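You operate a simulated robot arm through the tools that you are given. There is no shell and no other tool.

You are at the controls of a simulated robot arm. One attempt, no reset.

JOB
Put things in order on the top of the prep bench. At the end: the red wiper stands on top of the yellow wiping block; the green wiping pad from the top of the prep bench stands on top of the yellow test strip; the blue pad from the top of the prep bench stands on top of the grey test strip; the brown hand brush stands where the blue pad stood; whatever was shut is shut again. Leave all else as you found it, and nothing knocked over.

Only the result counts: the job must be done as asked and must still hold three seconds after the hand-in. Knocking over, shifting, dropping, spilling or breaking anything else fails it.

ROBOT AND FRAMES
A 6-joint arm with a two-finger parallel gripper, fixed in place. Base frame: the origin is at the foot of the arm, x ahead of it, y to its left, z up; the work surface is at about z = 0. Units: mm, rad, N and s.
With the tool pointing down near the work surface it reaches from about 140 to 580 mm from the base axis. Its first joint turns from -1.152 to 1.152 rad. Payload 2.1 kg.
The tool frame sits at the grasp point between the pads (the TCP): z along the fingers, y along the line on which they close. The tips reach 30 mm beyond it. The gripper opens to 94 mm. The fingers are 28 mm wide and 10 mm thick; the gripper's body (50 by 96 mm) begins 55 mm behind the TCP.
Orientation is that of the tool frame in the base frame, as [roll, pitch, yaw] about the fixed x, y, z axes, in that order (R = Rz(yaw) Ry(pitch) Rx(roll)). With the fingers straight down and closing along the base's y, the tool's x points along the base's -x, its y along +y and its z along -z.

CONTROLS
- The arm moves only by the tool nudge_tool. Its argument "steps" is a list of rows, each an object (a shift or turn left out is 0, a gripper value left out holds the last) with "translation": the shift along the tool's x, y, z in mm, a list of three; "delta_rot": the turn, a rotation vector about the tool's x, y, z in rad, a list of three. In form: [{"translation": [x, y, z], "delta_rot": [ax, ay, az]}, ...]. A call has 1 to 20 rows; each row shifts and turns the commanded pose from where the row before left it, along the tool's axes as they then stand. "gripper" is the gripper command, from -1 (shut) to 1 (fully open), values between in proportion, set as the call begins (left out, the last holds). Rows are played at 5 a second. More than 50 mm and 0.15 rad between two rows, or a gripper value outside its range, and nothing of the call is played. A pose out of reach is approached as far as the arm can. The call stops where the force on the tool passes 40 N (or 10 N more than at its start, if that is more) or the arm is blocked; 0.2 s more then pass. Each finger travels about 72 mm/s and halts on what it meets, pressing with about 30 N; the grip force reading is that of the motor and also rises with nothing between the fingers. The clock runs only during rows and for 0.2 s after the last one: add rows that do not move to give the fingers time. The reply holds the time, the measured pose of the TCP, the force on the tool along the base axes, the opening and the grip force, in the units named above and with some noise, with the torque about the TCP (base axes, N m) and any sound that the robot's microphone picked up.
- Cameras (640 x 400 px; columns grow to the right, rows downward): "scene" is fixed at [37.4, -370.8, 466.9]; the picture's right is [0.88, -0.48, 0.00], its down [-0.35, -0.64, -0.69] and it looks along [0.33, 0.60, -0.73] (base axes); focal length 265 px, centre (320, 200). "wrist" rides on the gripper at [76, 14, -102] in the tool frame; the picture's right is [-0.18, 0.98, 0.00], its down [-0.75, -0.14, -0.64] and it looks along [-0.63, -0.12, 0.77] (tool axes); focal length 243 px, centre (320, 200). There is no depth. A picture from a camera that has moved, and an enlarged one, comes with that camera's place and axes in the base frame and with its lens.
- capture(camera): a new picture of that camera. The clock stands still meanwhile.
- inspect(camera, box): a new picture of the part [left, top, right, bottom] of that camera's present view, enlarged. The clock stands still meanwhile.
- hand_in(): hands the job in; it is judged then, once.

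Places have to be worked out from the pictures, the camera data and where the tool is seen. Open the gripper and draw the arm clear of the work before you hand the job in, unless the task says otherwise.

The tools are called after ">>>" by a JSON object that holds its "fn" and its "kwargs". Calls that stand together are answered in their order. nudge_tool: Moves the arm, as the interface text tells. Its arguments: {"type":"object","properties":{"steps":{"type":"array","items":{"type":"object","properties":{"translation":{"type":"array","items":{"type":"number"}},"delta_rot":{"type":"array","items":{"type":"number"}}}}},"gripper":{"type":"number"}},"required":["steps"]} The other tools are called the same way: capture (camera) takes a picture; inspect (camera, box) takes an enlarged picture of a part of a camera's view; hand_in () hands the job in.

At the start:

```text
clock: 0.0
tool_pos: [279.1, -53.1, 236.6]
orientation: [3.141, 0.0, 3.14]
wrist_force: [0.2, -0.5, 0.7]
wrist_torque: [0.0, 0.02, 0.01]
grip_width: 94.1
grasp_force: 0.0
```

scene: 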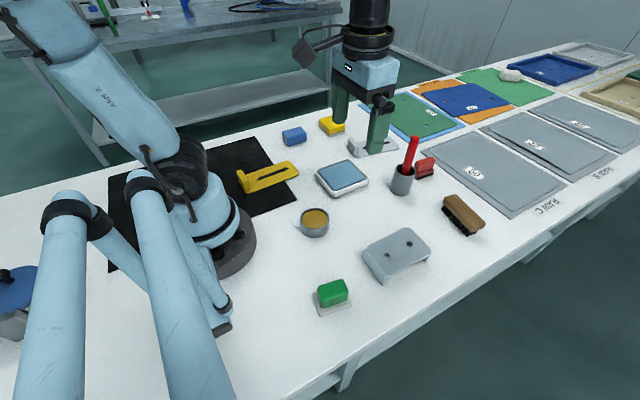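
wrist: 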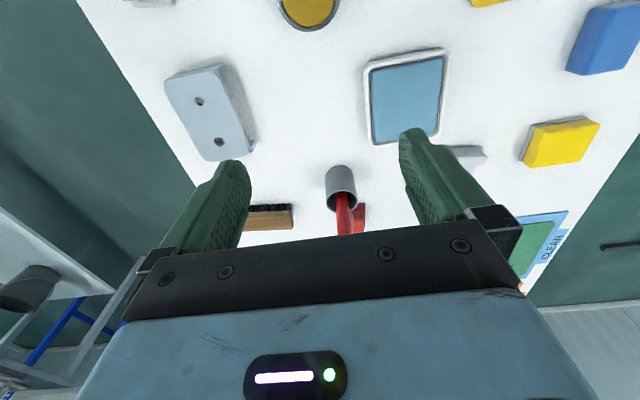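

The scene shows several small items on the bench. I start by enlarging the pictures to identify each one.

>>> {"fn": "inspect", "kwargs": {"camera": "scene", "box": [220, 90, 400, 210]}}

>>> {"fn": "inspect", "kwargs": {"camera": "scene", "box": [340, 90, 520, 210]}}

>>> {"fn": "inspect", "kwargs": {"camera": "scene", "box": [270, 190, 500, 340]}}

>>> {"fn": "inspect", "kwargs": {"camera": "scene", "box": [380, 30, 640, 200]}}

>>> {"fn": "inspect", "kwargs": {"camera": "wrist", "box": [80, 0, 360, 240]}}

>>> {"fn": "inspect", "kwargs": {"camera": "wrist", "box": [340, 0, 640, 260]}}

```text
3.33 times, centred on (310, 150) of scene
camera zoom: at [37.4, -370.8, 466.9], right [0.88, -0.48, 0.0], down [-0.35, -0.64, -0.69], along [0.33, 0.6, -0.73], focal length 883 px, centre (353, 367)
```

zoom: 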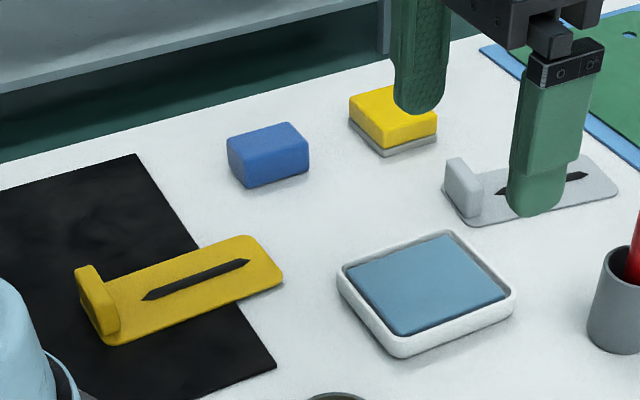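

```text
3.33 times, centred on (430, 150) of scene
camera zoom: at [37.4, -370.8, 466.9], right [0.88, -0.48, 0.0], down [-0.35, -0.64, -0.69], along [0.33, 0.6, -0.73], focal length 883 px, centre (-47, 367)
```

zoom: 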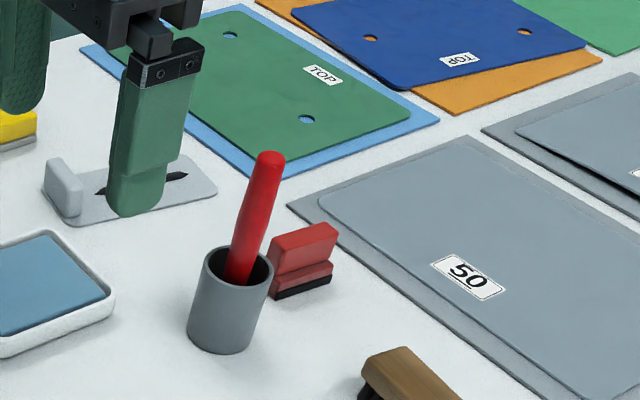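

```text
2.67 times, centred on (385, 265) of scene
camera zoom: at [37.4, -370.8, 466.9], right [0.88, -0.48, 0.0], down [-0.35, -0.64, -0.69], along [0.33, 0.6, -0.73], focal length 706 px, centre (147, 27)
```

zoom: 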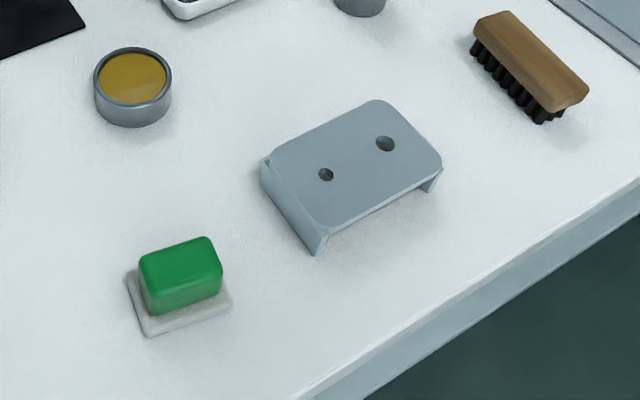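

```text
2.35 times, centred on (510, 115) of scene
camera zoom: at [37.4, -370.8, 466.9], right [0.88, -0.48, 0.0], down [-0.35, -0.64, -0.69], along [0.33, 0.6, -0.73], focal length 623 px, centre (-127, 400)
```

zoom: 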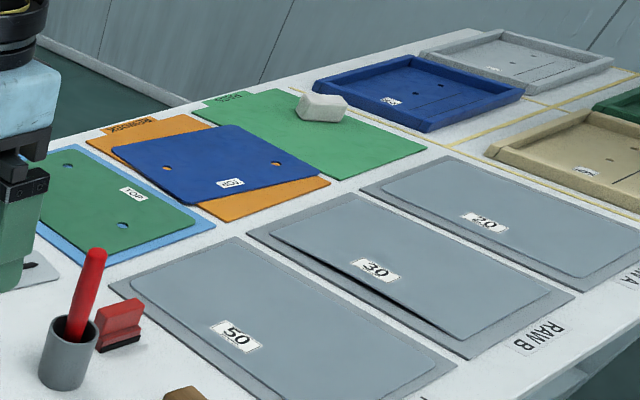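

```text
1.67 times, centred on (220, 120) of wrist
camera zoom: at [204.7, -38.3, 338.5], right [0.18, 0.98, 0.0], down [0.75, -0.14, 0.64], along [0.63, -0.12, -0.77], focal length 404 px, centre (487, 333)
```

zoom: 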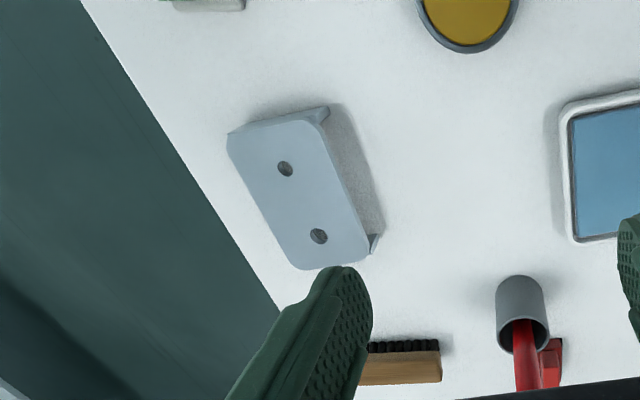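

```text
1.54 times, centred on (490, 130) of wrist
camera zoom: at [204.7, -38.3, 338.5], right [0.18, 0.98, 0.0], down [0.75, -0.14, 0.64], along [0.63, -0.12, -0.77], focal length 373 px, centre (58, 308)
```

zoom: 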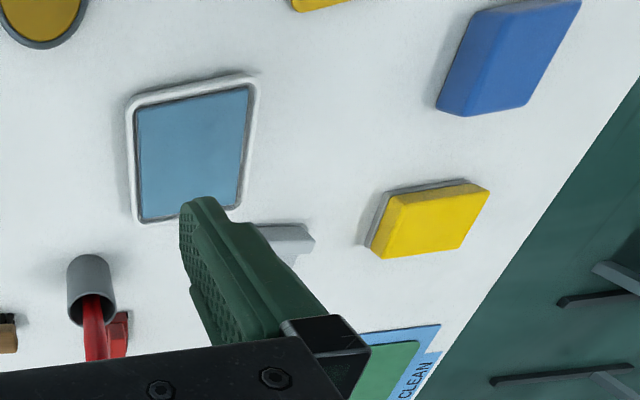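

The bench items are mostly identifiable. I check the rest of the view, including the far bench and the lower-left corner, for anything shut or any look-alikes.

>>> {"fn": "inspect", "kwargs": {"camera": "scene", "box": [0, 240, 160, 360]}}

>>> {"fn": "inspect", "kwargs": {"camera": "scene", "box": [0, 0, 340, 120]}}

>>> {"fn": "inspect", "kwargs": {"camera": "scene", "box": [270, 110, 400, 200]}}

>>> {"fn": "inspect", "kwargs": {"camera": "scene", "box": [380, 130, 500, 250]}}

>>> {"fn": "inspect", "kwargs": {"camera": "scene", "box": [280, 190, 450, 320]}}

>>> {"fn": "inspect", "kwargs": {"camera": "wrist", "box": [0, 200, 200, 400]}}

```text
3.33 times, centred on (80, 300) of scene
camera zoom: at [37.4, -370.8, 466.9], right [0.88, -0.48, 0.0], down [-0.35, -0.64, -0.69], along [0.33, 0.6, -0.73], focal length 883 px, centre (1120, -133)
```

zoom: 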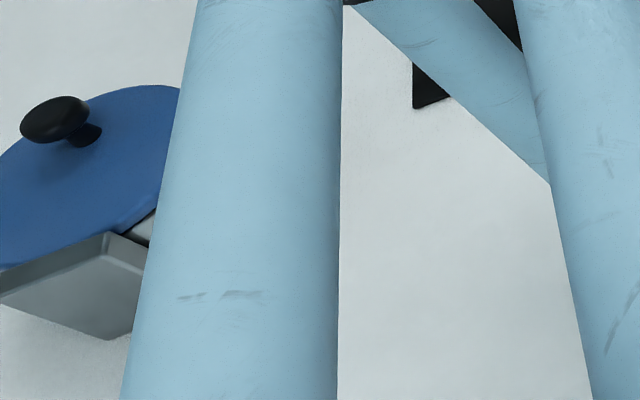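

```text
1.88 times, centred on (170, 60) of scene
camera zoom: at [37.4, -370.8, 466.9], right [0.88, -0.48, 0.0], down [-0.35, -0.64, -0.69], along [0.33, 0.6, -0.73], focal length 498 px, centre (602, 464)
```

zoom: 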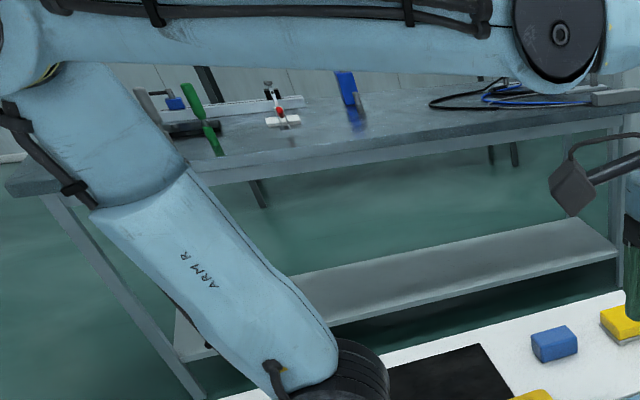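

```text
4.44 times, centred on (335, 155) of scene
camera zoom: at [37.4, -370.8, 466.9], right [0.88, -0.48, 0.0], down [-0.35, -0.64, -0.69], along [0.33, 0.6, -0.73], focal length 1177 px, centre (253, 400)
```

zoom: 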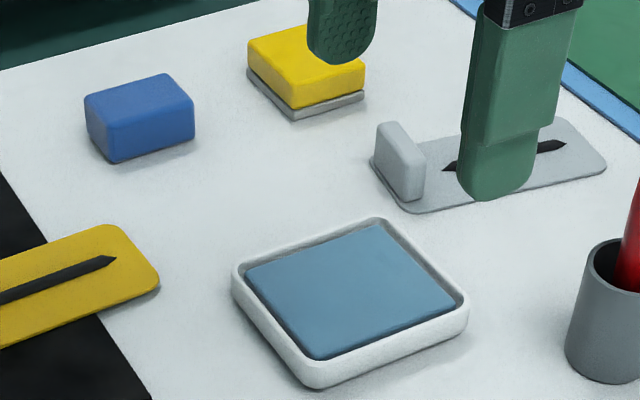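

```text
3.33 times, centred on (440, 190) of scene
camera zoom: at [37.4, -370.8, 466.9], right [0.88, -0.48, 0.0], down [-0.35, -0.64, -0.69], along [0.33, 0.6, -0.73], focal length 883 px, centre (-80, 233)
```

zoom: 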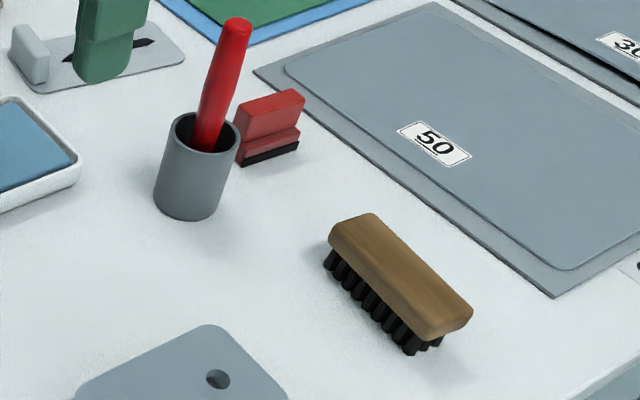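

```text
3.08 times, centred on (365, 255) of scene
camera zoom: at [37.4, -370.8, 466.9], right [0.88, -0.48, 0.0], down [-0.35, -0.64, -0.69], along [0.33, 0.6, -0.73], focal length 815 px, centre (182, 31)
```

zoom: 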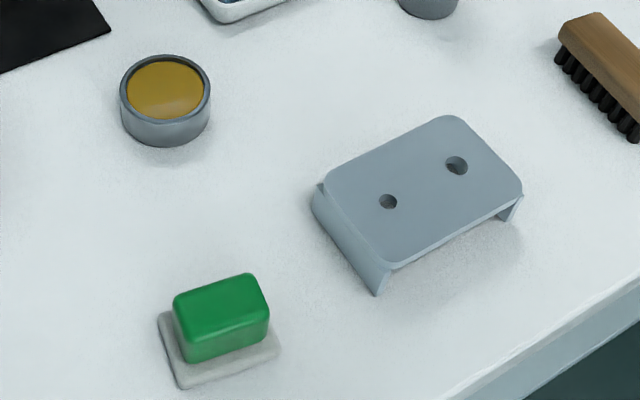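

```text
2.00 times, centred on (100, 300) of wrist
camera zoom: at [204.7, -38.3, 338.5], right [0.18, 0.98, 0.0], down [0.75, -0.14, 0.64], along [0.63, -0.12, -0.77], focal length 485 px, centre (760, 0)
```

zoom: 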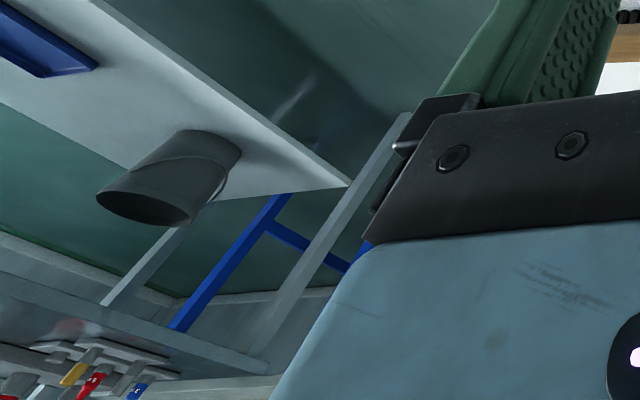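

The targets look clear: blue block ≈(298,268), yellow block ≈(424,260), yellow strip ≈(166,157), grey strip ≈(490,130), green pad ≈(150,-205), red wiper ≈(533,-36) and brush ≈(494,-191). I move over the green pad first to measure it with the wrist camera.

>>> {"fn": "nudge_tool", "kwargs": {"steps": [{"translation": [24, -30, 6]}, {"translation": [24, -30, 6]}, {"translation": [24, -30, 6]}, {"translation": [24, -30, 6]}, {"translation": [24, -30, 6]}, {}], "gripper": 1}}

>>> {"fn": "capture", "kwargs": {"camera": "wrist"}}

>>> {"fn": "capture", "kwargs": {"camera": "scene"}}

```text
clock: 1.4
tool_pos: [161.7, -203.7, 206.4]
orientation: [-3.141, 0.001, 3.142]
wrist_force: [-0.6, 0.3, -0.5]
wrist_torque: [0.01, 0.03, 0.0]
grip_width: 94.1
grasp_force: 0.1
```

```text
taken
camera wrist: at [85.4, -189.6, 309.3], right [0.18, 0.98, 0.0], down [0.75, -0.14, 0.64], along [0.63, -0.12, -0.77], focal length 243 px, centre (320, 200)
```

wrist: 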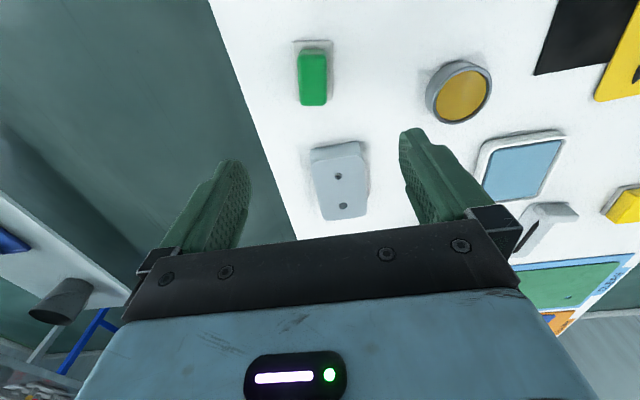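

```text
taken
```

scene: 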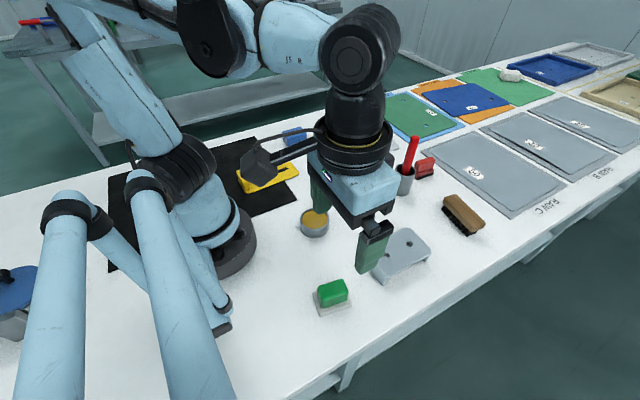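

The green pad shows at about (313,75) in the wrist view; I enlarge it for accurate corners.

>>> {"fn": "inspect", "kwargs": {"camera": "wrist", "box": [262, 20, 374, 120]}}

>>> {"fn": "inspect", "kwargs": {"camera": "wrist", "box": [460, 0, 640, 120]}}

>>> {"fn": "inspect", "kwargs": {"camera": "scene", "box": [293, 262, 373, 322]}}

```text
4.00 times, centred on (318, 70) of wrist
camera zoom: at [85.4, -189.6, 309.3], right [0.18, 0.98, 0.0], down [0.75, -0.14, 0.64], along [0.63, -0.12, -0.77], focal length 970 px, centre (328, 720)
```

zoom: 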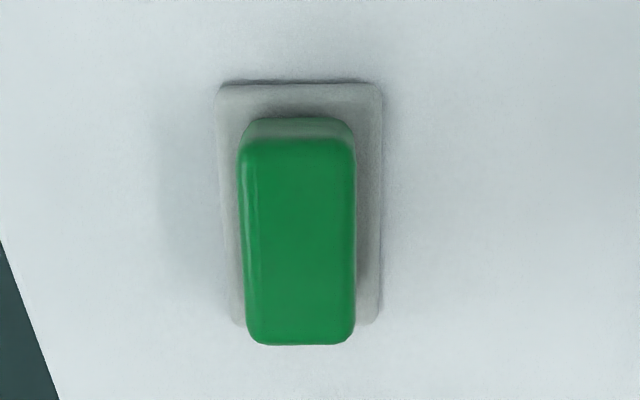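

```text
3.33 times, centred on (550, 60) of wrist
camera zoom: at [85.4, -189.6, 309.3], right [0.18, 0.98, 0.0], down [0.75, -0.14, 0.64], along [0.63, -0.12, -0.77], focal length 809 px, centre (-447, 667)
```

zoom: 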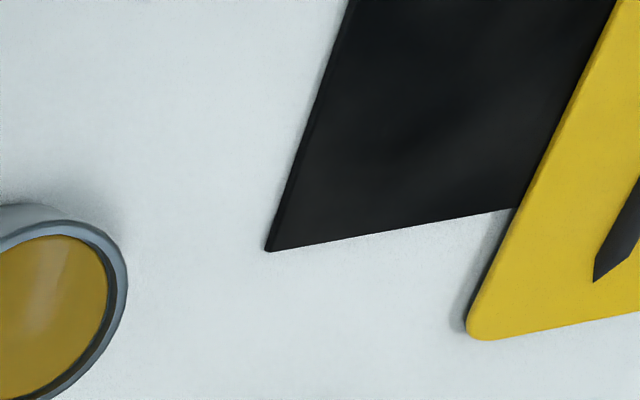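

```text
6.67 times, centred on (333, 292) of scene
camera zoom: at [37.4, -370.8, 466.9], right [0.88, -0.48, 0.0], down [-0.35, -0.64, -0.69], along [0.33, 0.6, -0.73], focal length 1766 px, centre (233, -413)
```

zoom: 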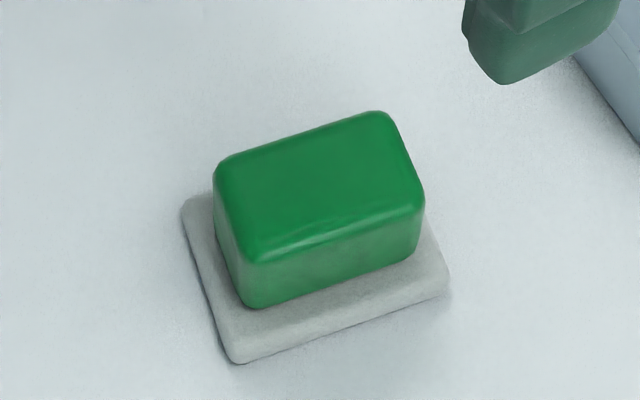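

The green pad's base measures about 61×43 mm at (148.7,-207.8), turned ≈-9.5°, with the green block's top at z≈40. I line up the gripper over it and go down with the tips just above the grey base.

>>> {"fn": "nudge_tool", "kwargs": {"steps": [{"translation": [12.9, -4.2, 0], "delta_rot": [0, 0, 0]}, {"delta_rot": [0, 0, 0.0825]}, {"delta_rot": [0, 0, 0.0825]}, {"translation": [0, 0, 40]}, {"translation": [0, 0, 40]}, {"translation": [0, 0, 30]}, {"translation": [0, 0, 20]}, {}], "gripper": 0.5}}

>>> {"fn": "capture", "kwargs": {"camera": "wrist"}}

>>> {"fn": "inspect", "kwargs": {"camera": "scene", "box": [253, 202, 413, 322]}}

```text
clock: 3.2
tool_pos: [147.4, -207.2, 76.7]
orientation: [3.141, 0.0, 2.976]
wrist_force: [0.8, 0.8, -0.2]
wrist_torque: [0.0, 0.05, 0.01]
grip_width: 70.4
grasp_force: 0.1
```

```text
taken
camera wrist: at [74.4, -179.8, 179.4], right [0.34, 0.94, 0.0], down [0.72, -0.26, 0.64], along [0.6, -0.22, -0.77], focal length 243 px, centre (320, 200)
```

wrist: 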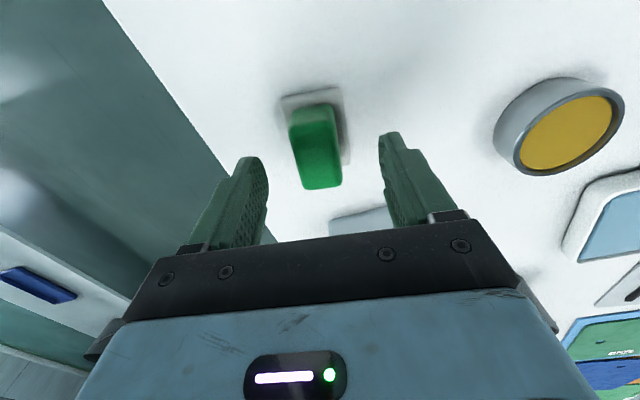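

```text
3.33 times, centred on (333, 262) of scene
camera zoom: at [37.4, -370.8, 466.9], right [0.88, -0.48, 0.0], down [-0.35, -0.64, -0.69], along [0.33, 0.6, -0.73], focal length 883 px, centre (277, -7)
```

zoom: 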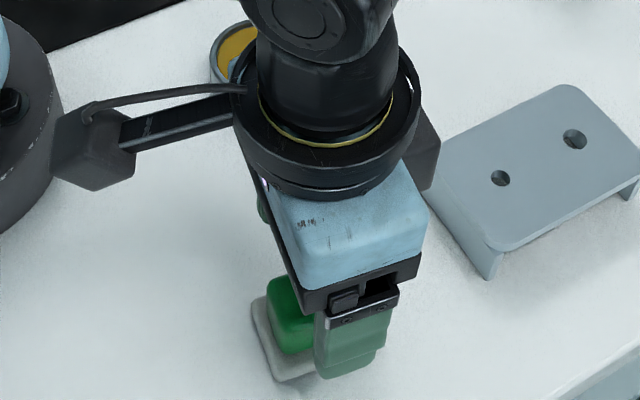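

The block sits between the fingers and is aligned. I go down to TCP z≈41 and close on the green block.

>>> {"fn": "nudge_tool", "kwargs": {"steps": [{"translation": [0, 0, 18]}, {"translation": [0, 0, 17]}, {}]}}

>>> {"fn": "inspect", "kwargs": {"camera": "wrist", "box": [180, 80, 460, 260]}}

>>> {"fn": "inspect", "kwargs": {"camera": "scene", "box": [293, 262, 373, 322]}}

```text
clock: 4.0
tool_pos: [149.6, -206.9, 41.3]
orientation: [3.14, -0.001, 2.977]
wrist_force: [-0.2, -0.2, 0.3]
wrist_torque: [-0.04, -0.04, -0.01]
grip_width: 70.5
grasp_force: 0.0
```

```text
2.22 times, centred on (320, 170) of wrist
camera zoom: at [75.9, -180.0, 143.8], right [0.34, 0.94, 0.0], down [0.72, -0.26, 0.64], along [0.6, -0.22, -0.77], focal length 539 px, centre (320, 267)
```

zoom: 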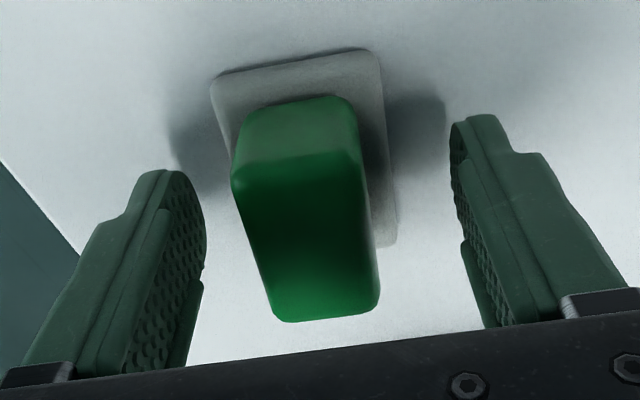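

```text
6.67 times, centred on (333, 292) of scene
camera zoom: at [37.4, -370.8, 466.9], right [0.88, -0.48, 0.0], down [-0.35, -0.64, -0.69], along [0.33, 0.6, -0.73], focal length 1766 px, centre (233, -413)
```

zoom: 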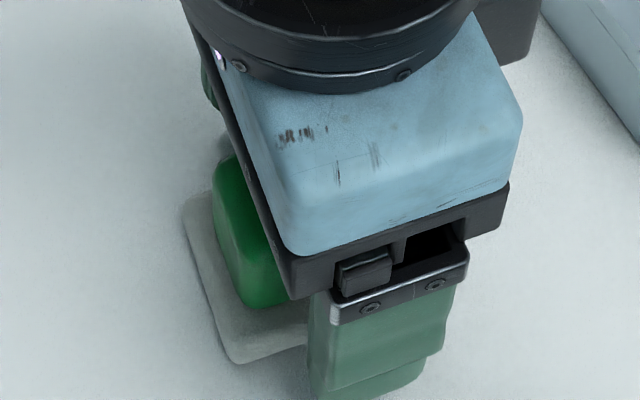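

TCP is at (149.6,-206.9,41.3), centred over the block with the tips clear of the grey base. I close the fingers.

>>> {"fn": "nudge_tool", "kwargs": {"steps": [{}, {}, {}, {}, {}], "gripper": -1}}

>>> {"fn": "inspect", "kwargs": {"camera": "wrist", "box": [180, 80, 460, 260]}}

```text
clock: 5.2
tool_pos: [148.3, -206.6, 42.0]
orientation: [-3.141, 0.0, 2.977]
wrist_force: [0.1, 1.2, 0.3]
wrist_torque: [0.02, 0.02, -0.03]
grip_width: 33.4
grasp_force: 30.2
```

```text
2.22 times, centred on (320, 170) of wrist
camera zoom: at [75.9, -180.1, 144.0], right [0.34, 0.94, 0.0], down [0.72, -0.26, 0.64], along [0.6, -0.22, -0.77], focal length 539 px, centre (320, 267)
```

zoom: 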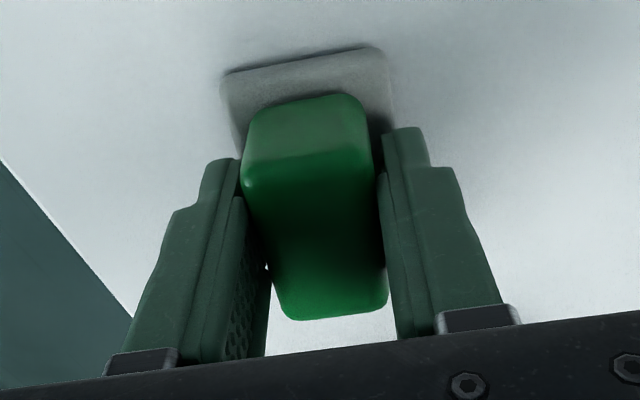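

The grip holds at 33.4 mm width. I lift gently and check that the whole pad comes up.

>>> {"fn": "nudge_tool", "kwargs": {"steps": [{"translation": [0, 0, -5]}, {"translation": [0, 0, -10]}, {"translation": [0, 0, -20]}, {"translation": [0, 0, -30]}, {"translation": [0, 0, -30]}, {}]}}

>>> {"fn": "capture", "kwargs": {"camera": "wrist"}}

>>> {"fn": "capture", "kwargs": {"camera": "scene"}}

```text
clock: 6.6
tool_pos: [149.4, -207.7, 136.5]
orientation: [3.14, 0.0, 2.977]
wrist_force: [1.2, -0.1, -1.2]
wrist_torque: [0.0, -0.02, -0.01]
grip_width: 29.2
grasp_force: 29.8
```

```text
taken
camera wrist: at [75.4, -180.5, 237.9], right [0.34, 0.94, 0.0], down [0.72, -0.26, 0.64], along [0.6, -0.22, -0.77], focal length 243 px, centre (320, 200)
```

wrist: 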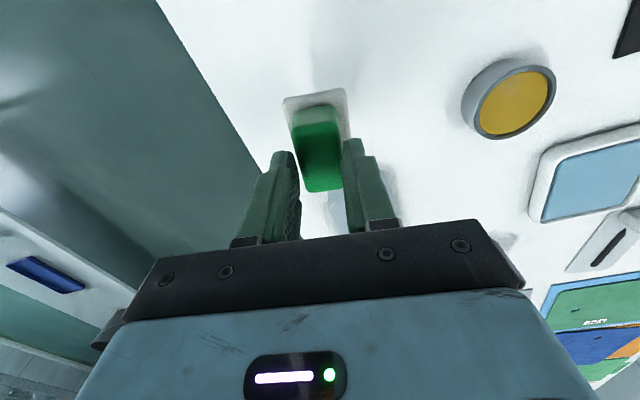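

```text
taken
```

scene: 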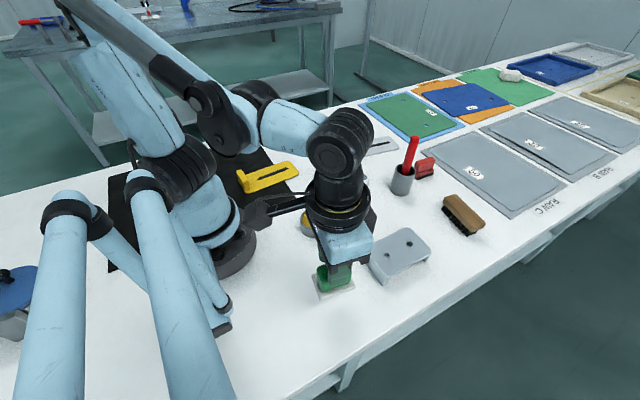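

The width reading fell to 29.2 mm, so I check closely whether the pad actually came up.

>>> {"fn": "inspect", "kwargs": {"camera": "scene", "box": [273, 232, 393, 322]}}

>>> {"fn": "inspect", "kwargs": {"camera": "wrist", "box": [220, 60, 440, 260]}}

```text
4.44 times, centred on (333, 277) of scene
camera zoom: at [37.4, -370.8, 466.9], right [0.88, -0.48, 0.0], down [-0.35, -0.64, -0.69], along [0.33, 0.6, -0.73], focal length 1177 px, centre (262, -142)
```

zoom: 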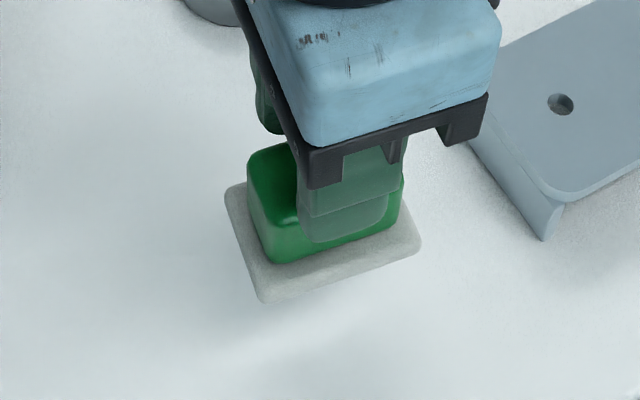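

```text
2.00 times, centred on (330, 160) of wrist
camera zoom: at [75.4, -180.5, 237.9], right [0.34, 0.94, 0.0], down [0.72, -0.26, 0.64], along [0.6, -0.22, -0.77], focal length 485 px, centre (300, 280)
```

zoom: 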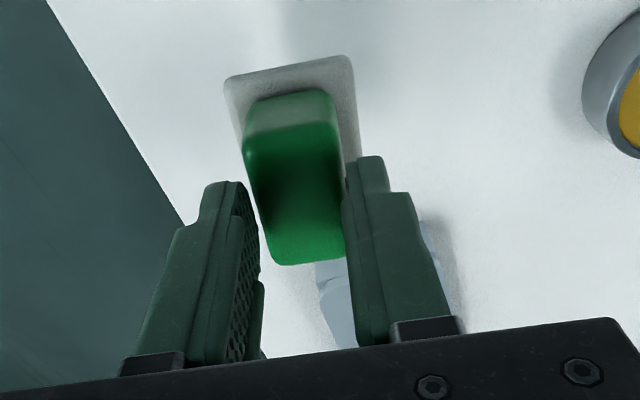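

The pad is slipping down through the fingers: its bottom is at about z≈60 while its top is barely at the fingertips. I lower quickly by 56 mm so it meets the bench. The tips stay above 40 mm, so they can't strike it if it has already slid free.

>>> {"fn": "nudge_tool", "kwargs": {"steps": [{"translation": [0, 0, 42]}, {"translation": [0, 0, 14]}, {}], "gripper": -1}}

>>> {"fn": "inspect", "kwargs": {"camera": "scene", "box": [273, 232, 393, 322]}}

>>> {"fn": "inspect", "kwargs": {"camera": "wrist", "box": [220, 60, 440, 260]}}

```text
clock: 7.4
tool_pos: [147.3, -208.7, 78.5]
orientation: [3.141, 0.001, 2.976]
wrist_force: [-0.3, -0.3, -0.5]
wrist_torque: [0.01, 0.04, 0.0]
grip_width: 29.3
grasp_force: 29.4
```

```text
4.44 times, centred on (333, 277) of scene
camera zoom: at [37.4, -370.8, 466.9], right [0.88, -0.48, 0.0], down [-0.35, -0.64, -0.69], along [0.33, 0.6, -0.73], focal length 1177 px, centre (262, -142)
```

zoom: 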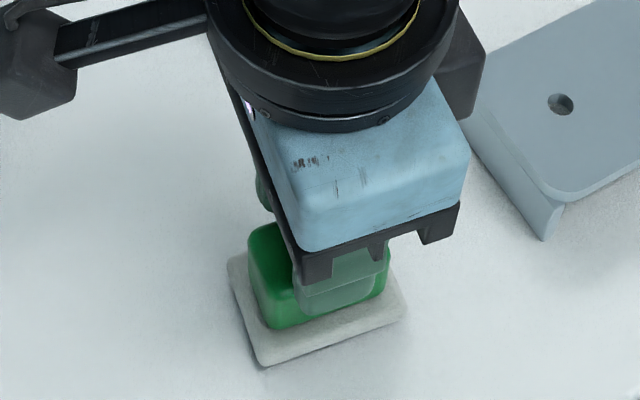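

```text
2.00 times, centred on (330, 160) of wrist
camera zoom: at [75.0, -180.8, 181.4], right [0.34, 0.94, 0.0], down [0.72, -0.26, 0.64], along [0.6, -0.22, -0.77], focal length 485 px, centre (300, 280)
```

zoom: 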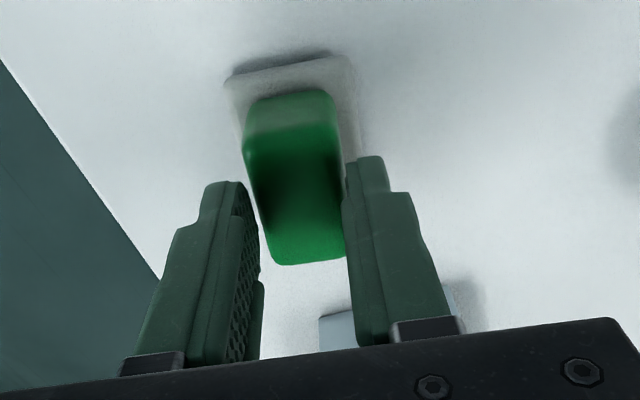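

The pad is still held at the tips (same picture relative to the hand), hovering perhaps 5–15 mm above the bench. I lower in small steps until it touches, then will regrip.

>>> {"fn": "nudge_tool", "kwargs": {"steps": [{"translation": [0, 0, 2]}, {"translation": [0, 0, 2]}, {"translation": [0, 0, 1]}, {}]}}

>>> {"fn": "inspect", "kwargs": {"camera": "scene", "box": [293, 262, 373, 322]}}

>>> {"fn": "inspect", "kwargs": {"camera": "wrist", "box": [220, 60, 440, 260]}}

```text
clock: 8.4
tool_pos: [147.8, -208.2, 75.9]
orientation: [3.142, 0.0, 2.977]
wrist_force: [0.2, 0.0, -0.8]
wrist_torque: [0.01, 0.03, 0.0]
grip_width: 29.1
grasp_force: 30.0
```

```text
6.67 times, centred on (333, 292) of scene
camera zoom: at [37.4, -370.8, 466.9], right [0.88, -0.48, 0.0], down [-0.35, -0.64, -0.69], along [0.33, 0.6, -0.73], focal length 1766 px, centre (233, -413)
```

zoom: 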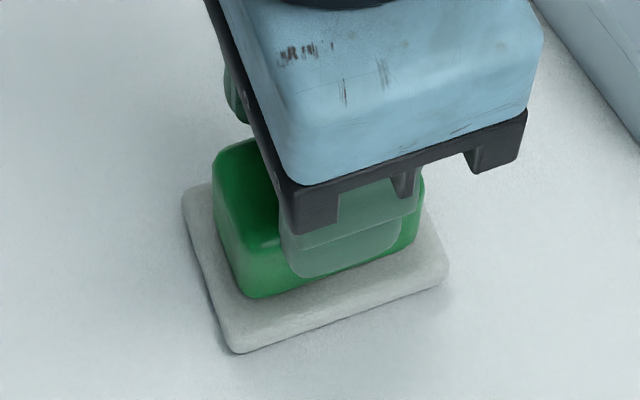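

```text
2.00 times, centred on (330, 160) of wrist
camera zoom: at [75.4, -180.3, 177.1], right [0.34, 0.94, 0.0], down [0.72, -0.26, 0.64], along [0.6, -0.22, -0.77], focal length 485 px, centre (300, 280)
```

zoom: 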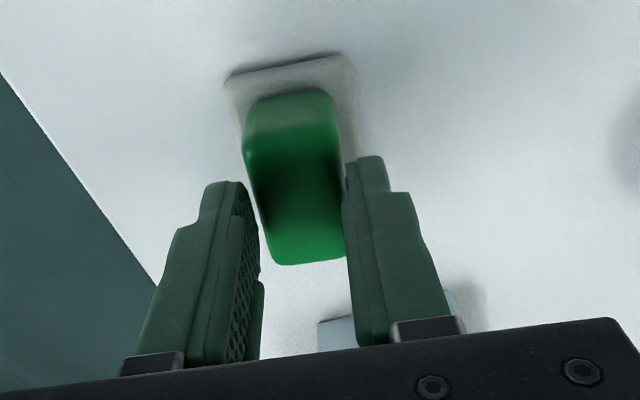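

The pad hovers about 7 mm at its near end and somewhat more at the far end (slightly tilted). I lower another 8 mm to bring it onto the bench.

>>> {"fn": "nudge_tool", "kwargs": {"steps": [{"translation": [0, 0, 2]}, {"translation": [0, 0, 2]}, {"translation": [0, 0, 2]}, {"translation": [0, 0, 2]}, {}]}}

>>> {"fn": "inspect", "kwargs": {"camera": "scene", "box": [293, 262, 373, 322]}}

>>> {"fn": "inspect", "kwargs": {"camera": "wrist", "box": [220, 60, 440, 260]}}

```text
clock: 9.6
tool_pos: [148.2, -207.4, 67.2]
orientation: [-3.141, 0.002, 2.976]
wrist_force: [3.3, 1.3, 24.8]
wrist_torque: [0.01, -0.18, 0.04]
grip_width: 29.1
grasp_force: 29.8
```

```text
6.67 times, centred on (333, 292) of scene
camera zoom: at [37.4, -370.8, 466.9], right [0.88, -0.48, 0.0], down [-0.35, -0.64, -0.69], along [0.33, 0.6, -0.73], focal length 1766 px, centre (233, -413)
```

zoom: 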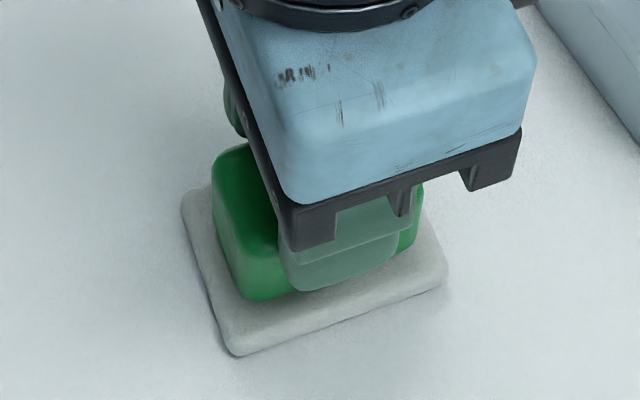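

```text
2.00 times, centred on (330, 160) of wrist
camera zoom: at [75.1, -180.3, 169.2], right [0.34, 0.94, 0.0], down [0.72, -0.26, 0.64], along [0.6, -0.22, -0.77], focal length 485 px, centre (300, 280)
```

zoom: 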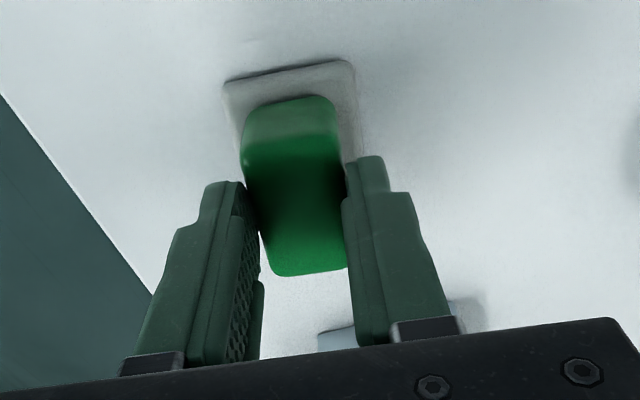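

There is 25 N of contact, so the pad's near edge is on the bench. I back off 1.5 mm to relax the force, then open.

>>> {"fn": "nudge_tool", "kwargs": {"steps": [{"translation": [0, 0, -1.5]}, {}]}}

>>> {"fn": "nudge_tool", "kwargs": {"steps": [{}, {}, {}, {}], "gripper": 0.2}}

>>> {"fn": "inspect", "kwargs": {"camera": "scene", "box": [293, 262, 373, 322]}}

>>> {"fn": "inspect", "kwargs": {"camera": "wrist", "box": [220, 60, 440, 260]}}

```text
clock: 10.2
tool_pos: [146.6, -207.3, 67.6]
orientation: [3.141, 0.001, 2.977]
wrist_force: [-0.3, 0.0, -1.1]
wrist_torque: [-0.01, 0.02, -0.01]
grip_width: 29.1
grasp_force: 29.9
```

```text
clock: 11.2
tool_pos: [147.4, -207.2, 69.2]
orientation: [-3.14, 0.0, 2.976]
wrist_force: [0.0, 0.1, 0.1]
wrist_torque: [0.05, 0.02, 0.0]
grip_width: 56.3
grasp_force: 0.1
```

```text
6.67 times, centred on (333, 292) of scene
camera zoom: at [37.4, -370.8, 466.9], right [0.88, -0.48, 0.0], down [-0.35, -0.64, -0.69], along [0.33, 0.6, -0.73], focal length 1766 px, centre (233, -413)
```

zoom: 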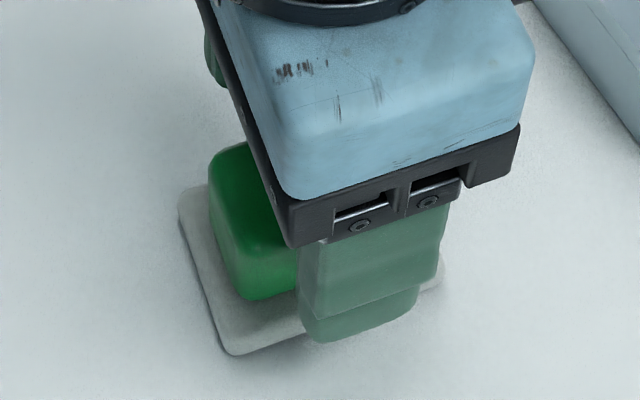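

```text
2.00 times, centred on (330, 160) of wrist
camera zoom: at [74.8, -180.0, 170.8], right [0.34, 0.94, 0.0], down [0.72, -0.26, 0.64], along [0.6, -0.22, -0.77], focal length 485 px, centre (300, 280)
```

zoom: 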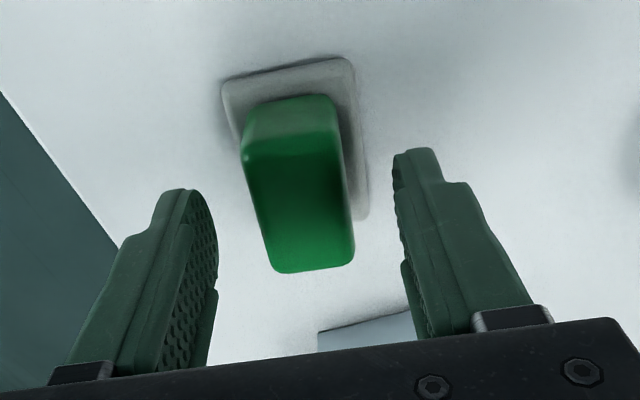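

The pad is back on the bench, upright and in its original place. I raise the hand and look closely at the block's shape to see why the grip slipped.

>>> {"fn": "nudge_tool", "kwargs": {"steps": [{"translation": [0, 0, -30]}, {"translation": [40, 0, -40]}, {"translation": [0, 0, -30]}, {}]}}

>>> {"fn": "inspect", "kwargs": {"camera": "scene", "box": [309, 272, 357, 317]}}

>>> {"fn": "capture", "kwargs": {"camera": "wrist"}}

```text
refused: row 2 steps farther than a row can; nothing moved
```

```text
8.89 times, centred on (333, 294) of scene
camera zoom: at [37.4, -370.8, 466.9], right [0.88, -0.48, 0.0], down [-0.35, -0.64, -0.69], along [0.33, 0.6, -0.73], focal length 2354 px, centre (204, -640)
```

zoom: 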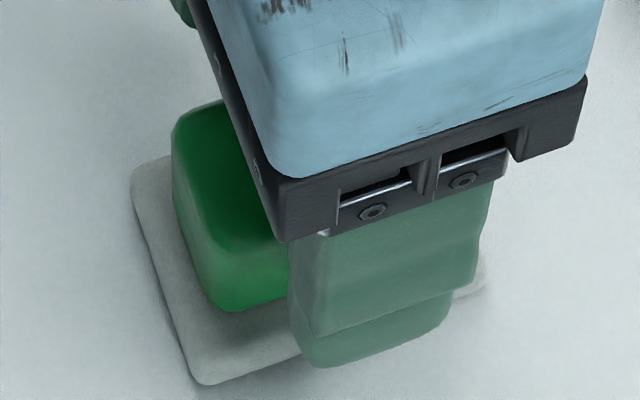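

```text
taken
camera wrist: at [74.8, -180.0, 170.8], right [0.34, 0.94, 0.0], down [0.72, -0.26, 0.64], along [0.6, -0.22, -0.77], focal length 243 px, centre (320, 200)
```

wrist: 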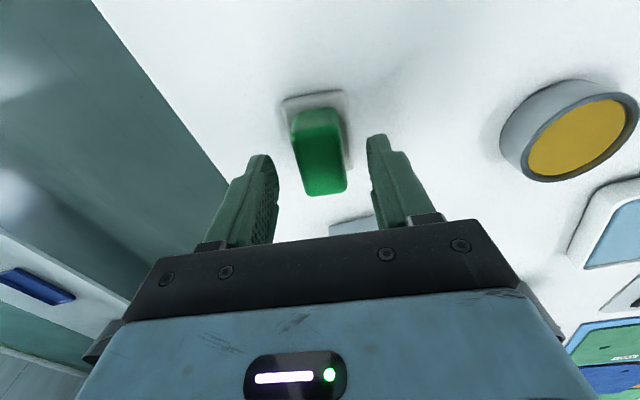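

The move was refused for being one long row; I repeat it in shorter rows.

>>> {"fn": "nudge_tool", "kwargs": {"steps": [{"translation": [0, 0, -35]}, {"translation": [0, 0, -35]}, {"translation": [0, 35, -20]}, {"translation": [0, 35, 0]}, {}]}}

>>> {"fn": "inspect", "kwargs": {"camera": "scene", "box": [309, 272, 357, 317]}}

>>> {"fn": "capture", "kwargs": {"camera": "wrist"}}

>>> {"fn": "inspect", "kwargs": {"camera": "wrist", "box": [180, 40, 340, 160]}}

```text
clock: 12.4
tool_pos: [160.5, -135.4, 157.5]
orientation: [-3.141, 0.0, 2.975]
wrist_force: [-0.1, -0.2, 0.0]
wrist_torque: [-0.02, -0.01, 0.0]
grip_width: 56.3
grasp_force: 0.0
```

```text
8.89 times, centred on (333, 294) of scene
camera zoom: at [37.4, -370.8, 466.9], right [0.88, -0.48, 0.0], down [-0.35, -0.64, -0.69], along [0.33, 0.6, -0.73], focal length 2354 px, centre (204, -640)
```

zoom: 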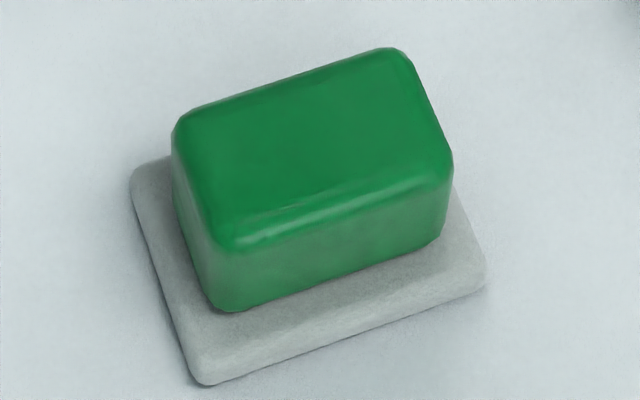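

```text
taken
camera wrist: at [87.6, -109.2, 259.0], right [0.34, 0.94, 0.0], down [0.72, -0.26, 0.64], along [0.6, -0.22, -0.77], focal length 243 px, centre (320, 200)
```

wrist: 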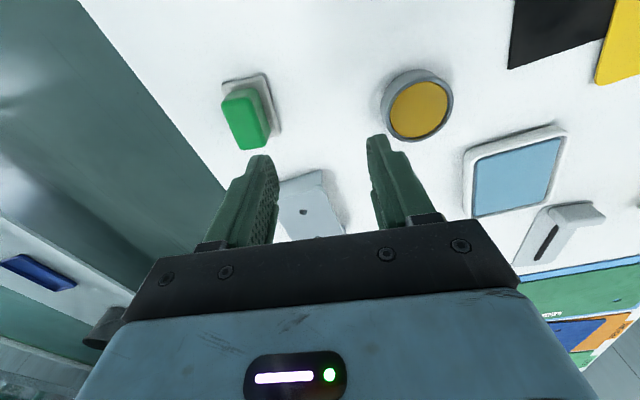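

```text
3.33 times, centred on (260, 100) of wrist
camera zoom: at [87.6, -109.2, 259.0], right [0.34, 0.94, 0.0], down [0.72, -0.26, 0.64], along [0.6, -0.22, -0.77], focal length 809 px, centre (520, 533)
```

zoom: 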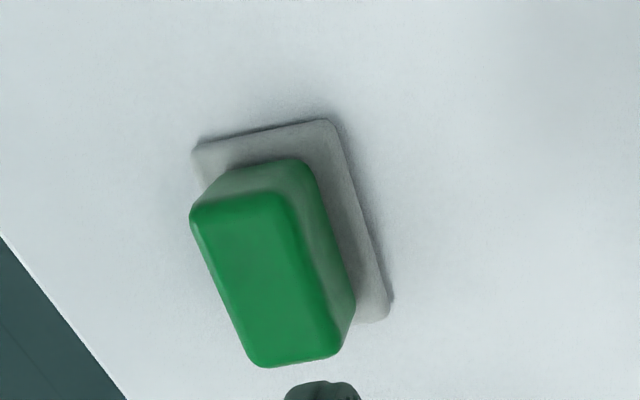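

The block's walls are straight (28–29 mm wide), so the first grip (33.4 mm) had caught the rounded edge of the thick base. I return and grip higher, with the tips about 18–19 mm above the bench.

>>> {"fn": "nudge_tool", "kwargs": {"steps": [{"translation": [-1, -35, 0]}, {"translation": [0, -35, 0]}, {"translation": [0, 0, 40]}, {"translation": [0, 0, 40]}, {"translation": [0, 0, 20]}, {"translation": [0, 0, 10]}, {}], "gripper": 0.3}}

>>> {"fn": "nudge_tool", "kwargs": {"steps": [{}, {}, {}, {}, {}], "gripper": -1}}

>>> {"fn": "inspect", "kwargs": {"camera": "wrist", "box": [220, 60, 440, 260]}}

```text
clock: 14.0
tool_pos: [149.2, -208.0, 46.9]
orientation: [3.141, 0.0, 2.977]
wrist_force: [0.1, -0.4, 0.8]
wrist_torque: [-0.03, 0.01, -0.01]
grip_width: 60.9
grasp_force: 0.0
```

```text
clock: 15.2
tool_pos: [149.0, -207.0, 47.4]
orientation: [-3.141, 0.0, 2.977]
wrist_force: [0.7, 0.3, 0.5]
wrist_torque: [0.0, 0.03, 0.0]
grip_width: 33.7
grasp_force: 30.4
```

```text
2.00 times, centred on (330, 160) of wrist
camera zoom: at [76.4, -179.9, 149.4], right [0.34, 0.94, 0.0], down [0.72, -0.26, 0.64], along [0.6, -0.22, -0.77], focal length 485 px, centre (300, 280)
```

zoom: 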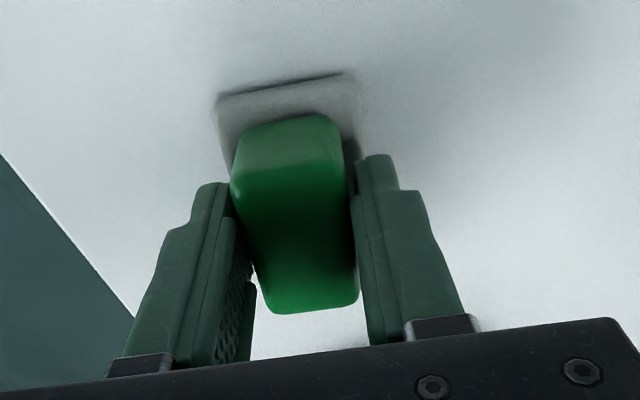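

Width reads 33.7 mm again, so the walls really are about 33.5 mm and the top edge is rounded. I lift only a few millimetres, slowly, and check for slip.

>>> {"fn": "nudge_tool", "kwargs": {"steps": [{"translation": [0, 0, -2]}, {"translation": [0, 0, -2]}, {"translation": [0, 0, -2]}, {}]}}

>>> {"fn": "inspect", "kwargs": {"camera": "wrist", "box": [220, 60, 440, 260]}}

>>> {"fn": "inspect", "kwargs": {"camera": "scene", "box": [293, 262, 373, 322]}}

```text
clock: 16.2
tool_pos: [149.0, -207.3, 54.3]
orientation: [-3.14, 0.0, 2.974]
wrist_force: [0.5, 0.7, -0.2]
wrist_torque: [-0.03, -0.01, 0.03]
grip_width: 33.8
grasp_force: 30.1
```

```text
2.00 times, centred on (330, 160) of wrist
camera zoom: at [75.9, -179.9, 156.7], right [0.34, 0.94, 0.0], down [0.72, -0.26, 0.64], along [0.6, -0.22, -0.77], focal length 485 px, centre (300, 280)
```

zoom: 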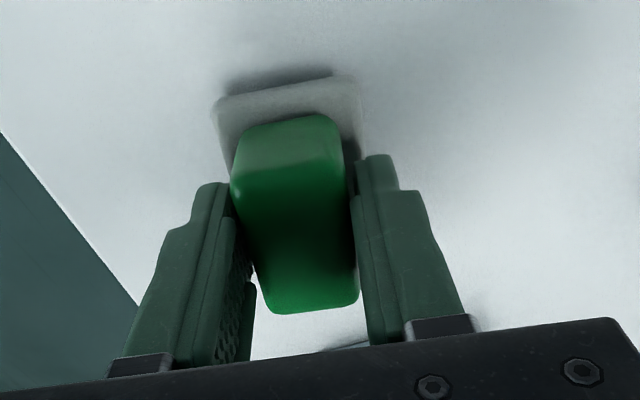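

```text
6.67 times, centred on (333, 292) of scene
camera zoom: at [37.4, -370.8, 466.9], right [0.88, -0.48, 0.0], down [-0.35, -0.64, -0.69], along [0.33, 0.6, -0.73], focal length 1766 px, centre (233, -413)
```

zoom: 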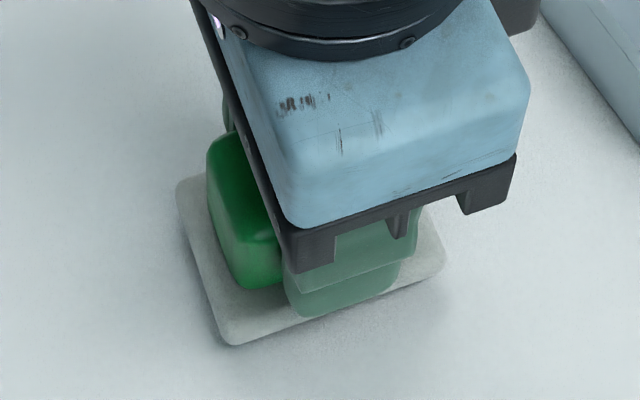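

The pad rises with the fingers without slipping this time. I keep lifting slowly and check again.

>>> {"fn": "nudge_tool", "kwargs": {"steps": [{"translation": [0, 0, -3]}, {"translation": [0, 0, -5]}, {"translation": [0, 0, -7]}, {"translation": [0, 0, -7]}, {"translation": [0, 0, -5]}, {"translation": [0, 0, -3]}, {}]}}

>>> {"fn": "inspect", "kwargs": {"camera": "wrist", "box": [220, 60, 440, 260]}}

```text
clock: 17.8
tool_pos: [147.5, -206.7, 83.8]
orientation: [3.142, 0.0, 2.975]
wrist_force: [-0.5, -0.9, 0.2]
wrist_torque: [0.01, -0.03, -0.02]
grip_width: 33.7
grasp_force: 30.3
```

```text
2.00 times, centred on (330, 160) of wrist
camera zoom: at [75.7, -180.0, 186.3], right [0.34, 0.94, 0.0], down [0.72, -0.26, 0.64], along [0.6, -0.22, -0.77], focal length 485 px, centre (300, 280)
```

zoom: 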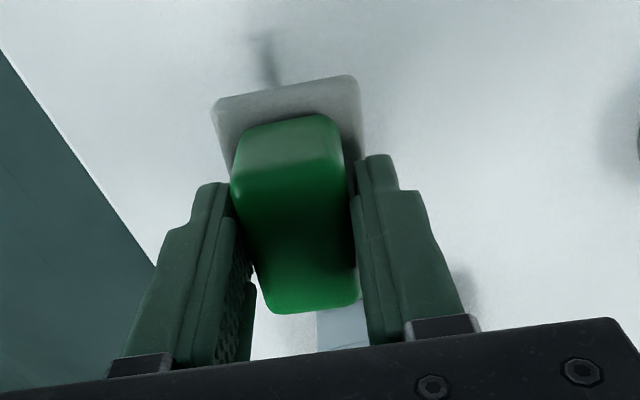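

No slip. I continue to a safe carry height, and study the yellow strip in the scene camera.

>>> {"fn": "nudge_tool", "kwargs": {"steps": [{"translation": [0, 0, -4]}, {"translation": [0, 0, -8]}, {"translation": [0, 0, -10]}, {"translation": [0, 0, -10]}, {"translation": [0, 0, -10]}, {"translation": [0, 0, -10]}, {"translation": [0, 0, -8]}, {"translation": [0, 0, -4]}, {}]}}

>>> {"fn": "inspect", "kwargs": {"camera": "scene", "box": [227, 146, 307, 206]}}

>>> {"fn": "inspect", "kwargs": {"camera": "wrist", "box": [220, 60, 440, 260]}}

```text
clock: 19.8
tool_pos: [149.0, -206.1, 148.6]
orientation: [-3.142, 0.0, 2.976]
wrist_force: [-0.6, 0.2, -0.8]
wrist_torque: [-0.02, -0.01, 0.0]
grip_width: 33.8
grasp_force: 30.1
```

```text
6.67 times, centred on (267, 176) of scene
camera zoom: at [37.4, -370.8, 466.9], right [0.88, -0.48, 0.0], down [-0.35, -0.64, -0.69], along [0.33, 0.6, -0.73], focal length 1766 px, centre (673, 360)
```

zoom: 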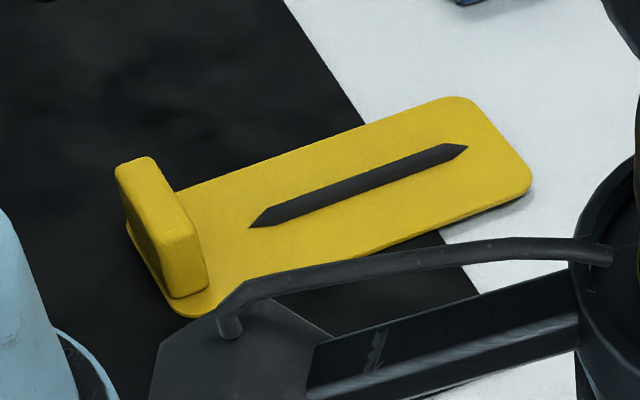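

```text
2.00 times, centred on (330, 160) of wrist
camera zoom: at [76.2, -179.5, 251.0], right [0.34, 0.94, 0.0], down [0.72, -0.26, 0.64], along [0.6, -0.22, -0.77], focal length 485 px, centre (300, 280)
```

zoom: 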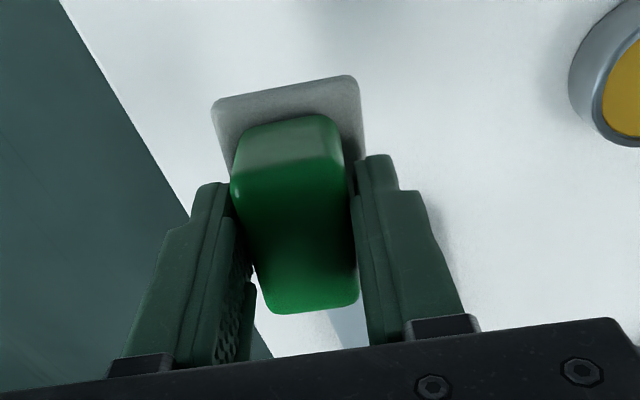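

The yellow strip lies along x from ≈94 to 244, y≈119–184, with its stop at the x≈94–110 end; I aim the pad's centre for (181,151). I carry the pad in an arc around the base, checking midway.

>>> {"fn": "nudge_tool", "kwargs": {"steps": [{"translation": [-7, 11, 0]}, {"translation": [-13.8, 22, 0]}, {"translation": [-13.8, 22, 0]}, {"translation": [-13.8, 22, 0]}, {"translation": [-13.8, 22, 0]}, {"translation": [-6.9, 11, 0]}, {"translation": [-3.3, 22.9, 0]}, {"translation": [-3.3, 22.9, 0]}, {"translation": [-3.3, 22.9, 0]}, {"translation": [-3.3, 22.9, 0]}, {"translation": [-3.3, 22.9, 0]}, {}]}}

>>> {"fn": "capture", "kwargs": {"camera": "wrist"}}

```text
clock: 22.4
tool_pos: [269.1, 0.7, 149.8]
orientation: [-3.141, 0.001, 2.978]
wrist_force: [-1.2, -0.1, -0.1]
wrist_torque: [-0.01, -0.01, -0.03]
grip_width: 33.6
grasp_force: 29.5
```

```text
taken
camera wrist: at [195.8, 28.5, 251.7], right [0.34, 0.94, 0.0], down [0.72, -0.26, 0.64], along [0.6, -0.22, -0.77], focal length 243 px, centre (320, 200)
```

wrist: 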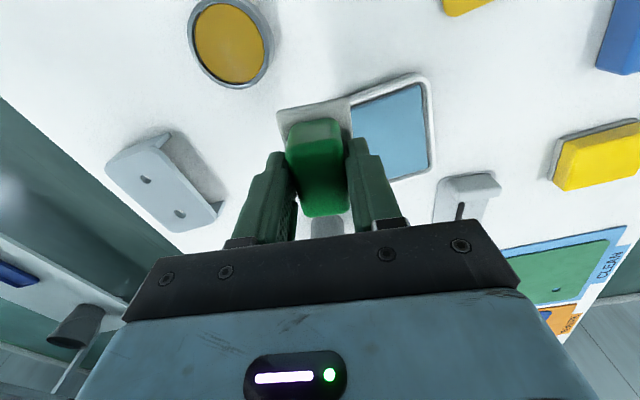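

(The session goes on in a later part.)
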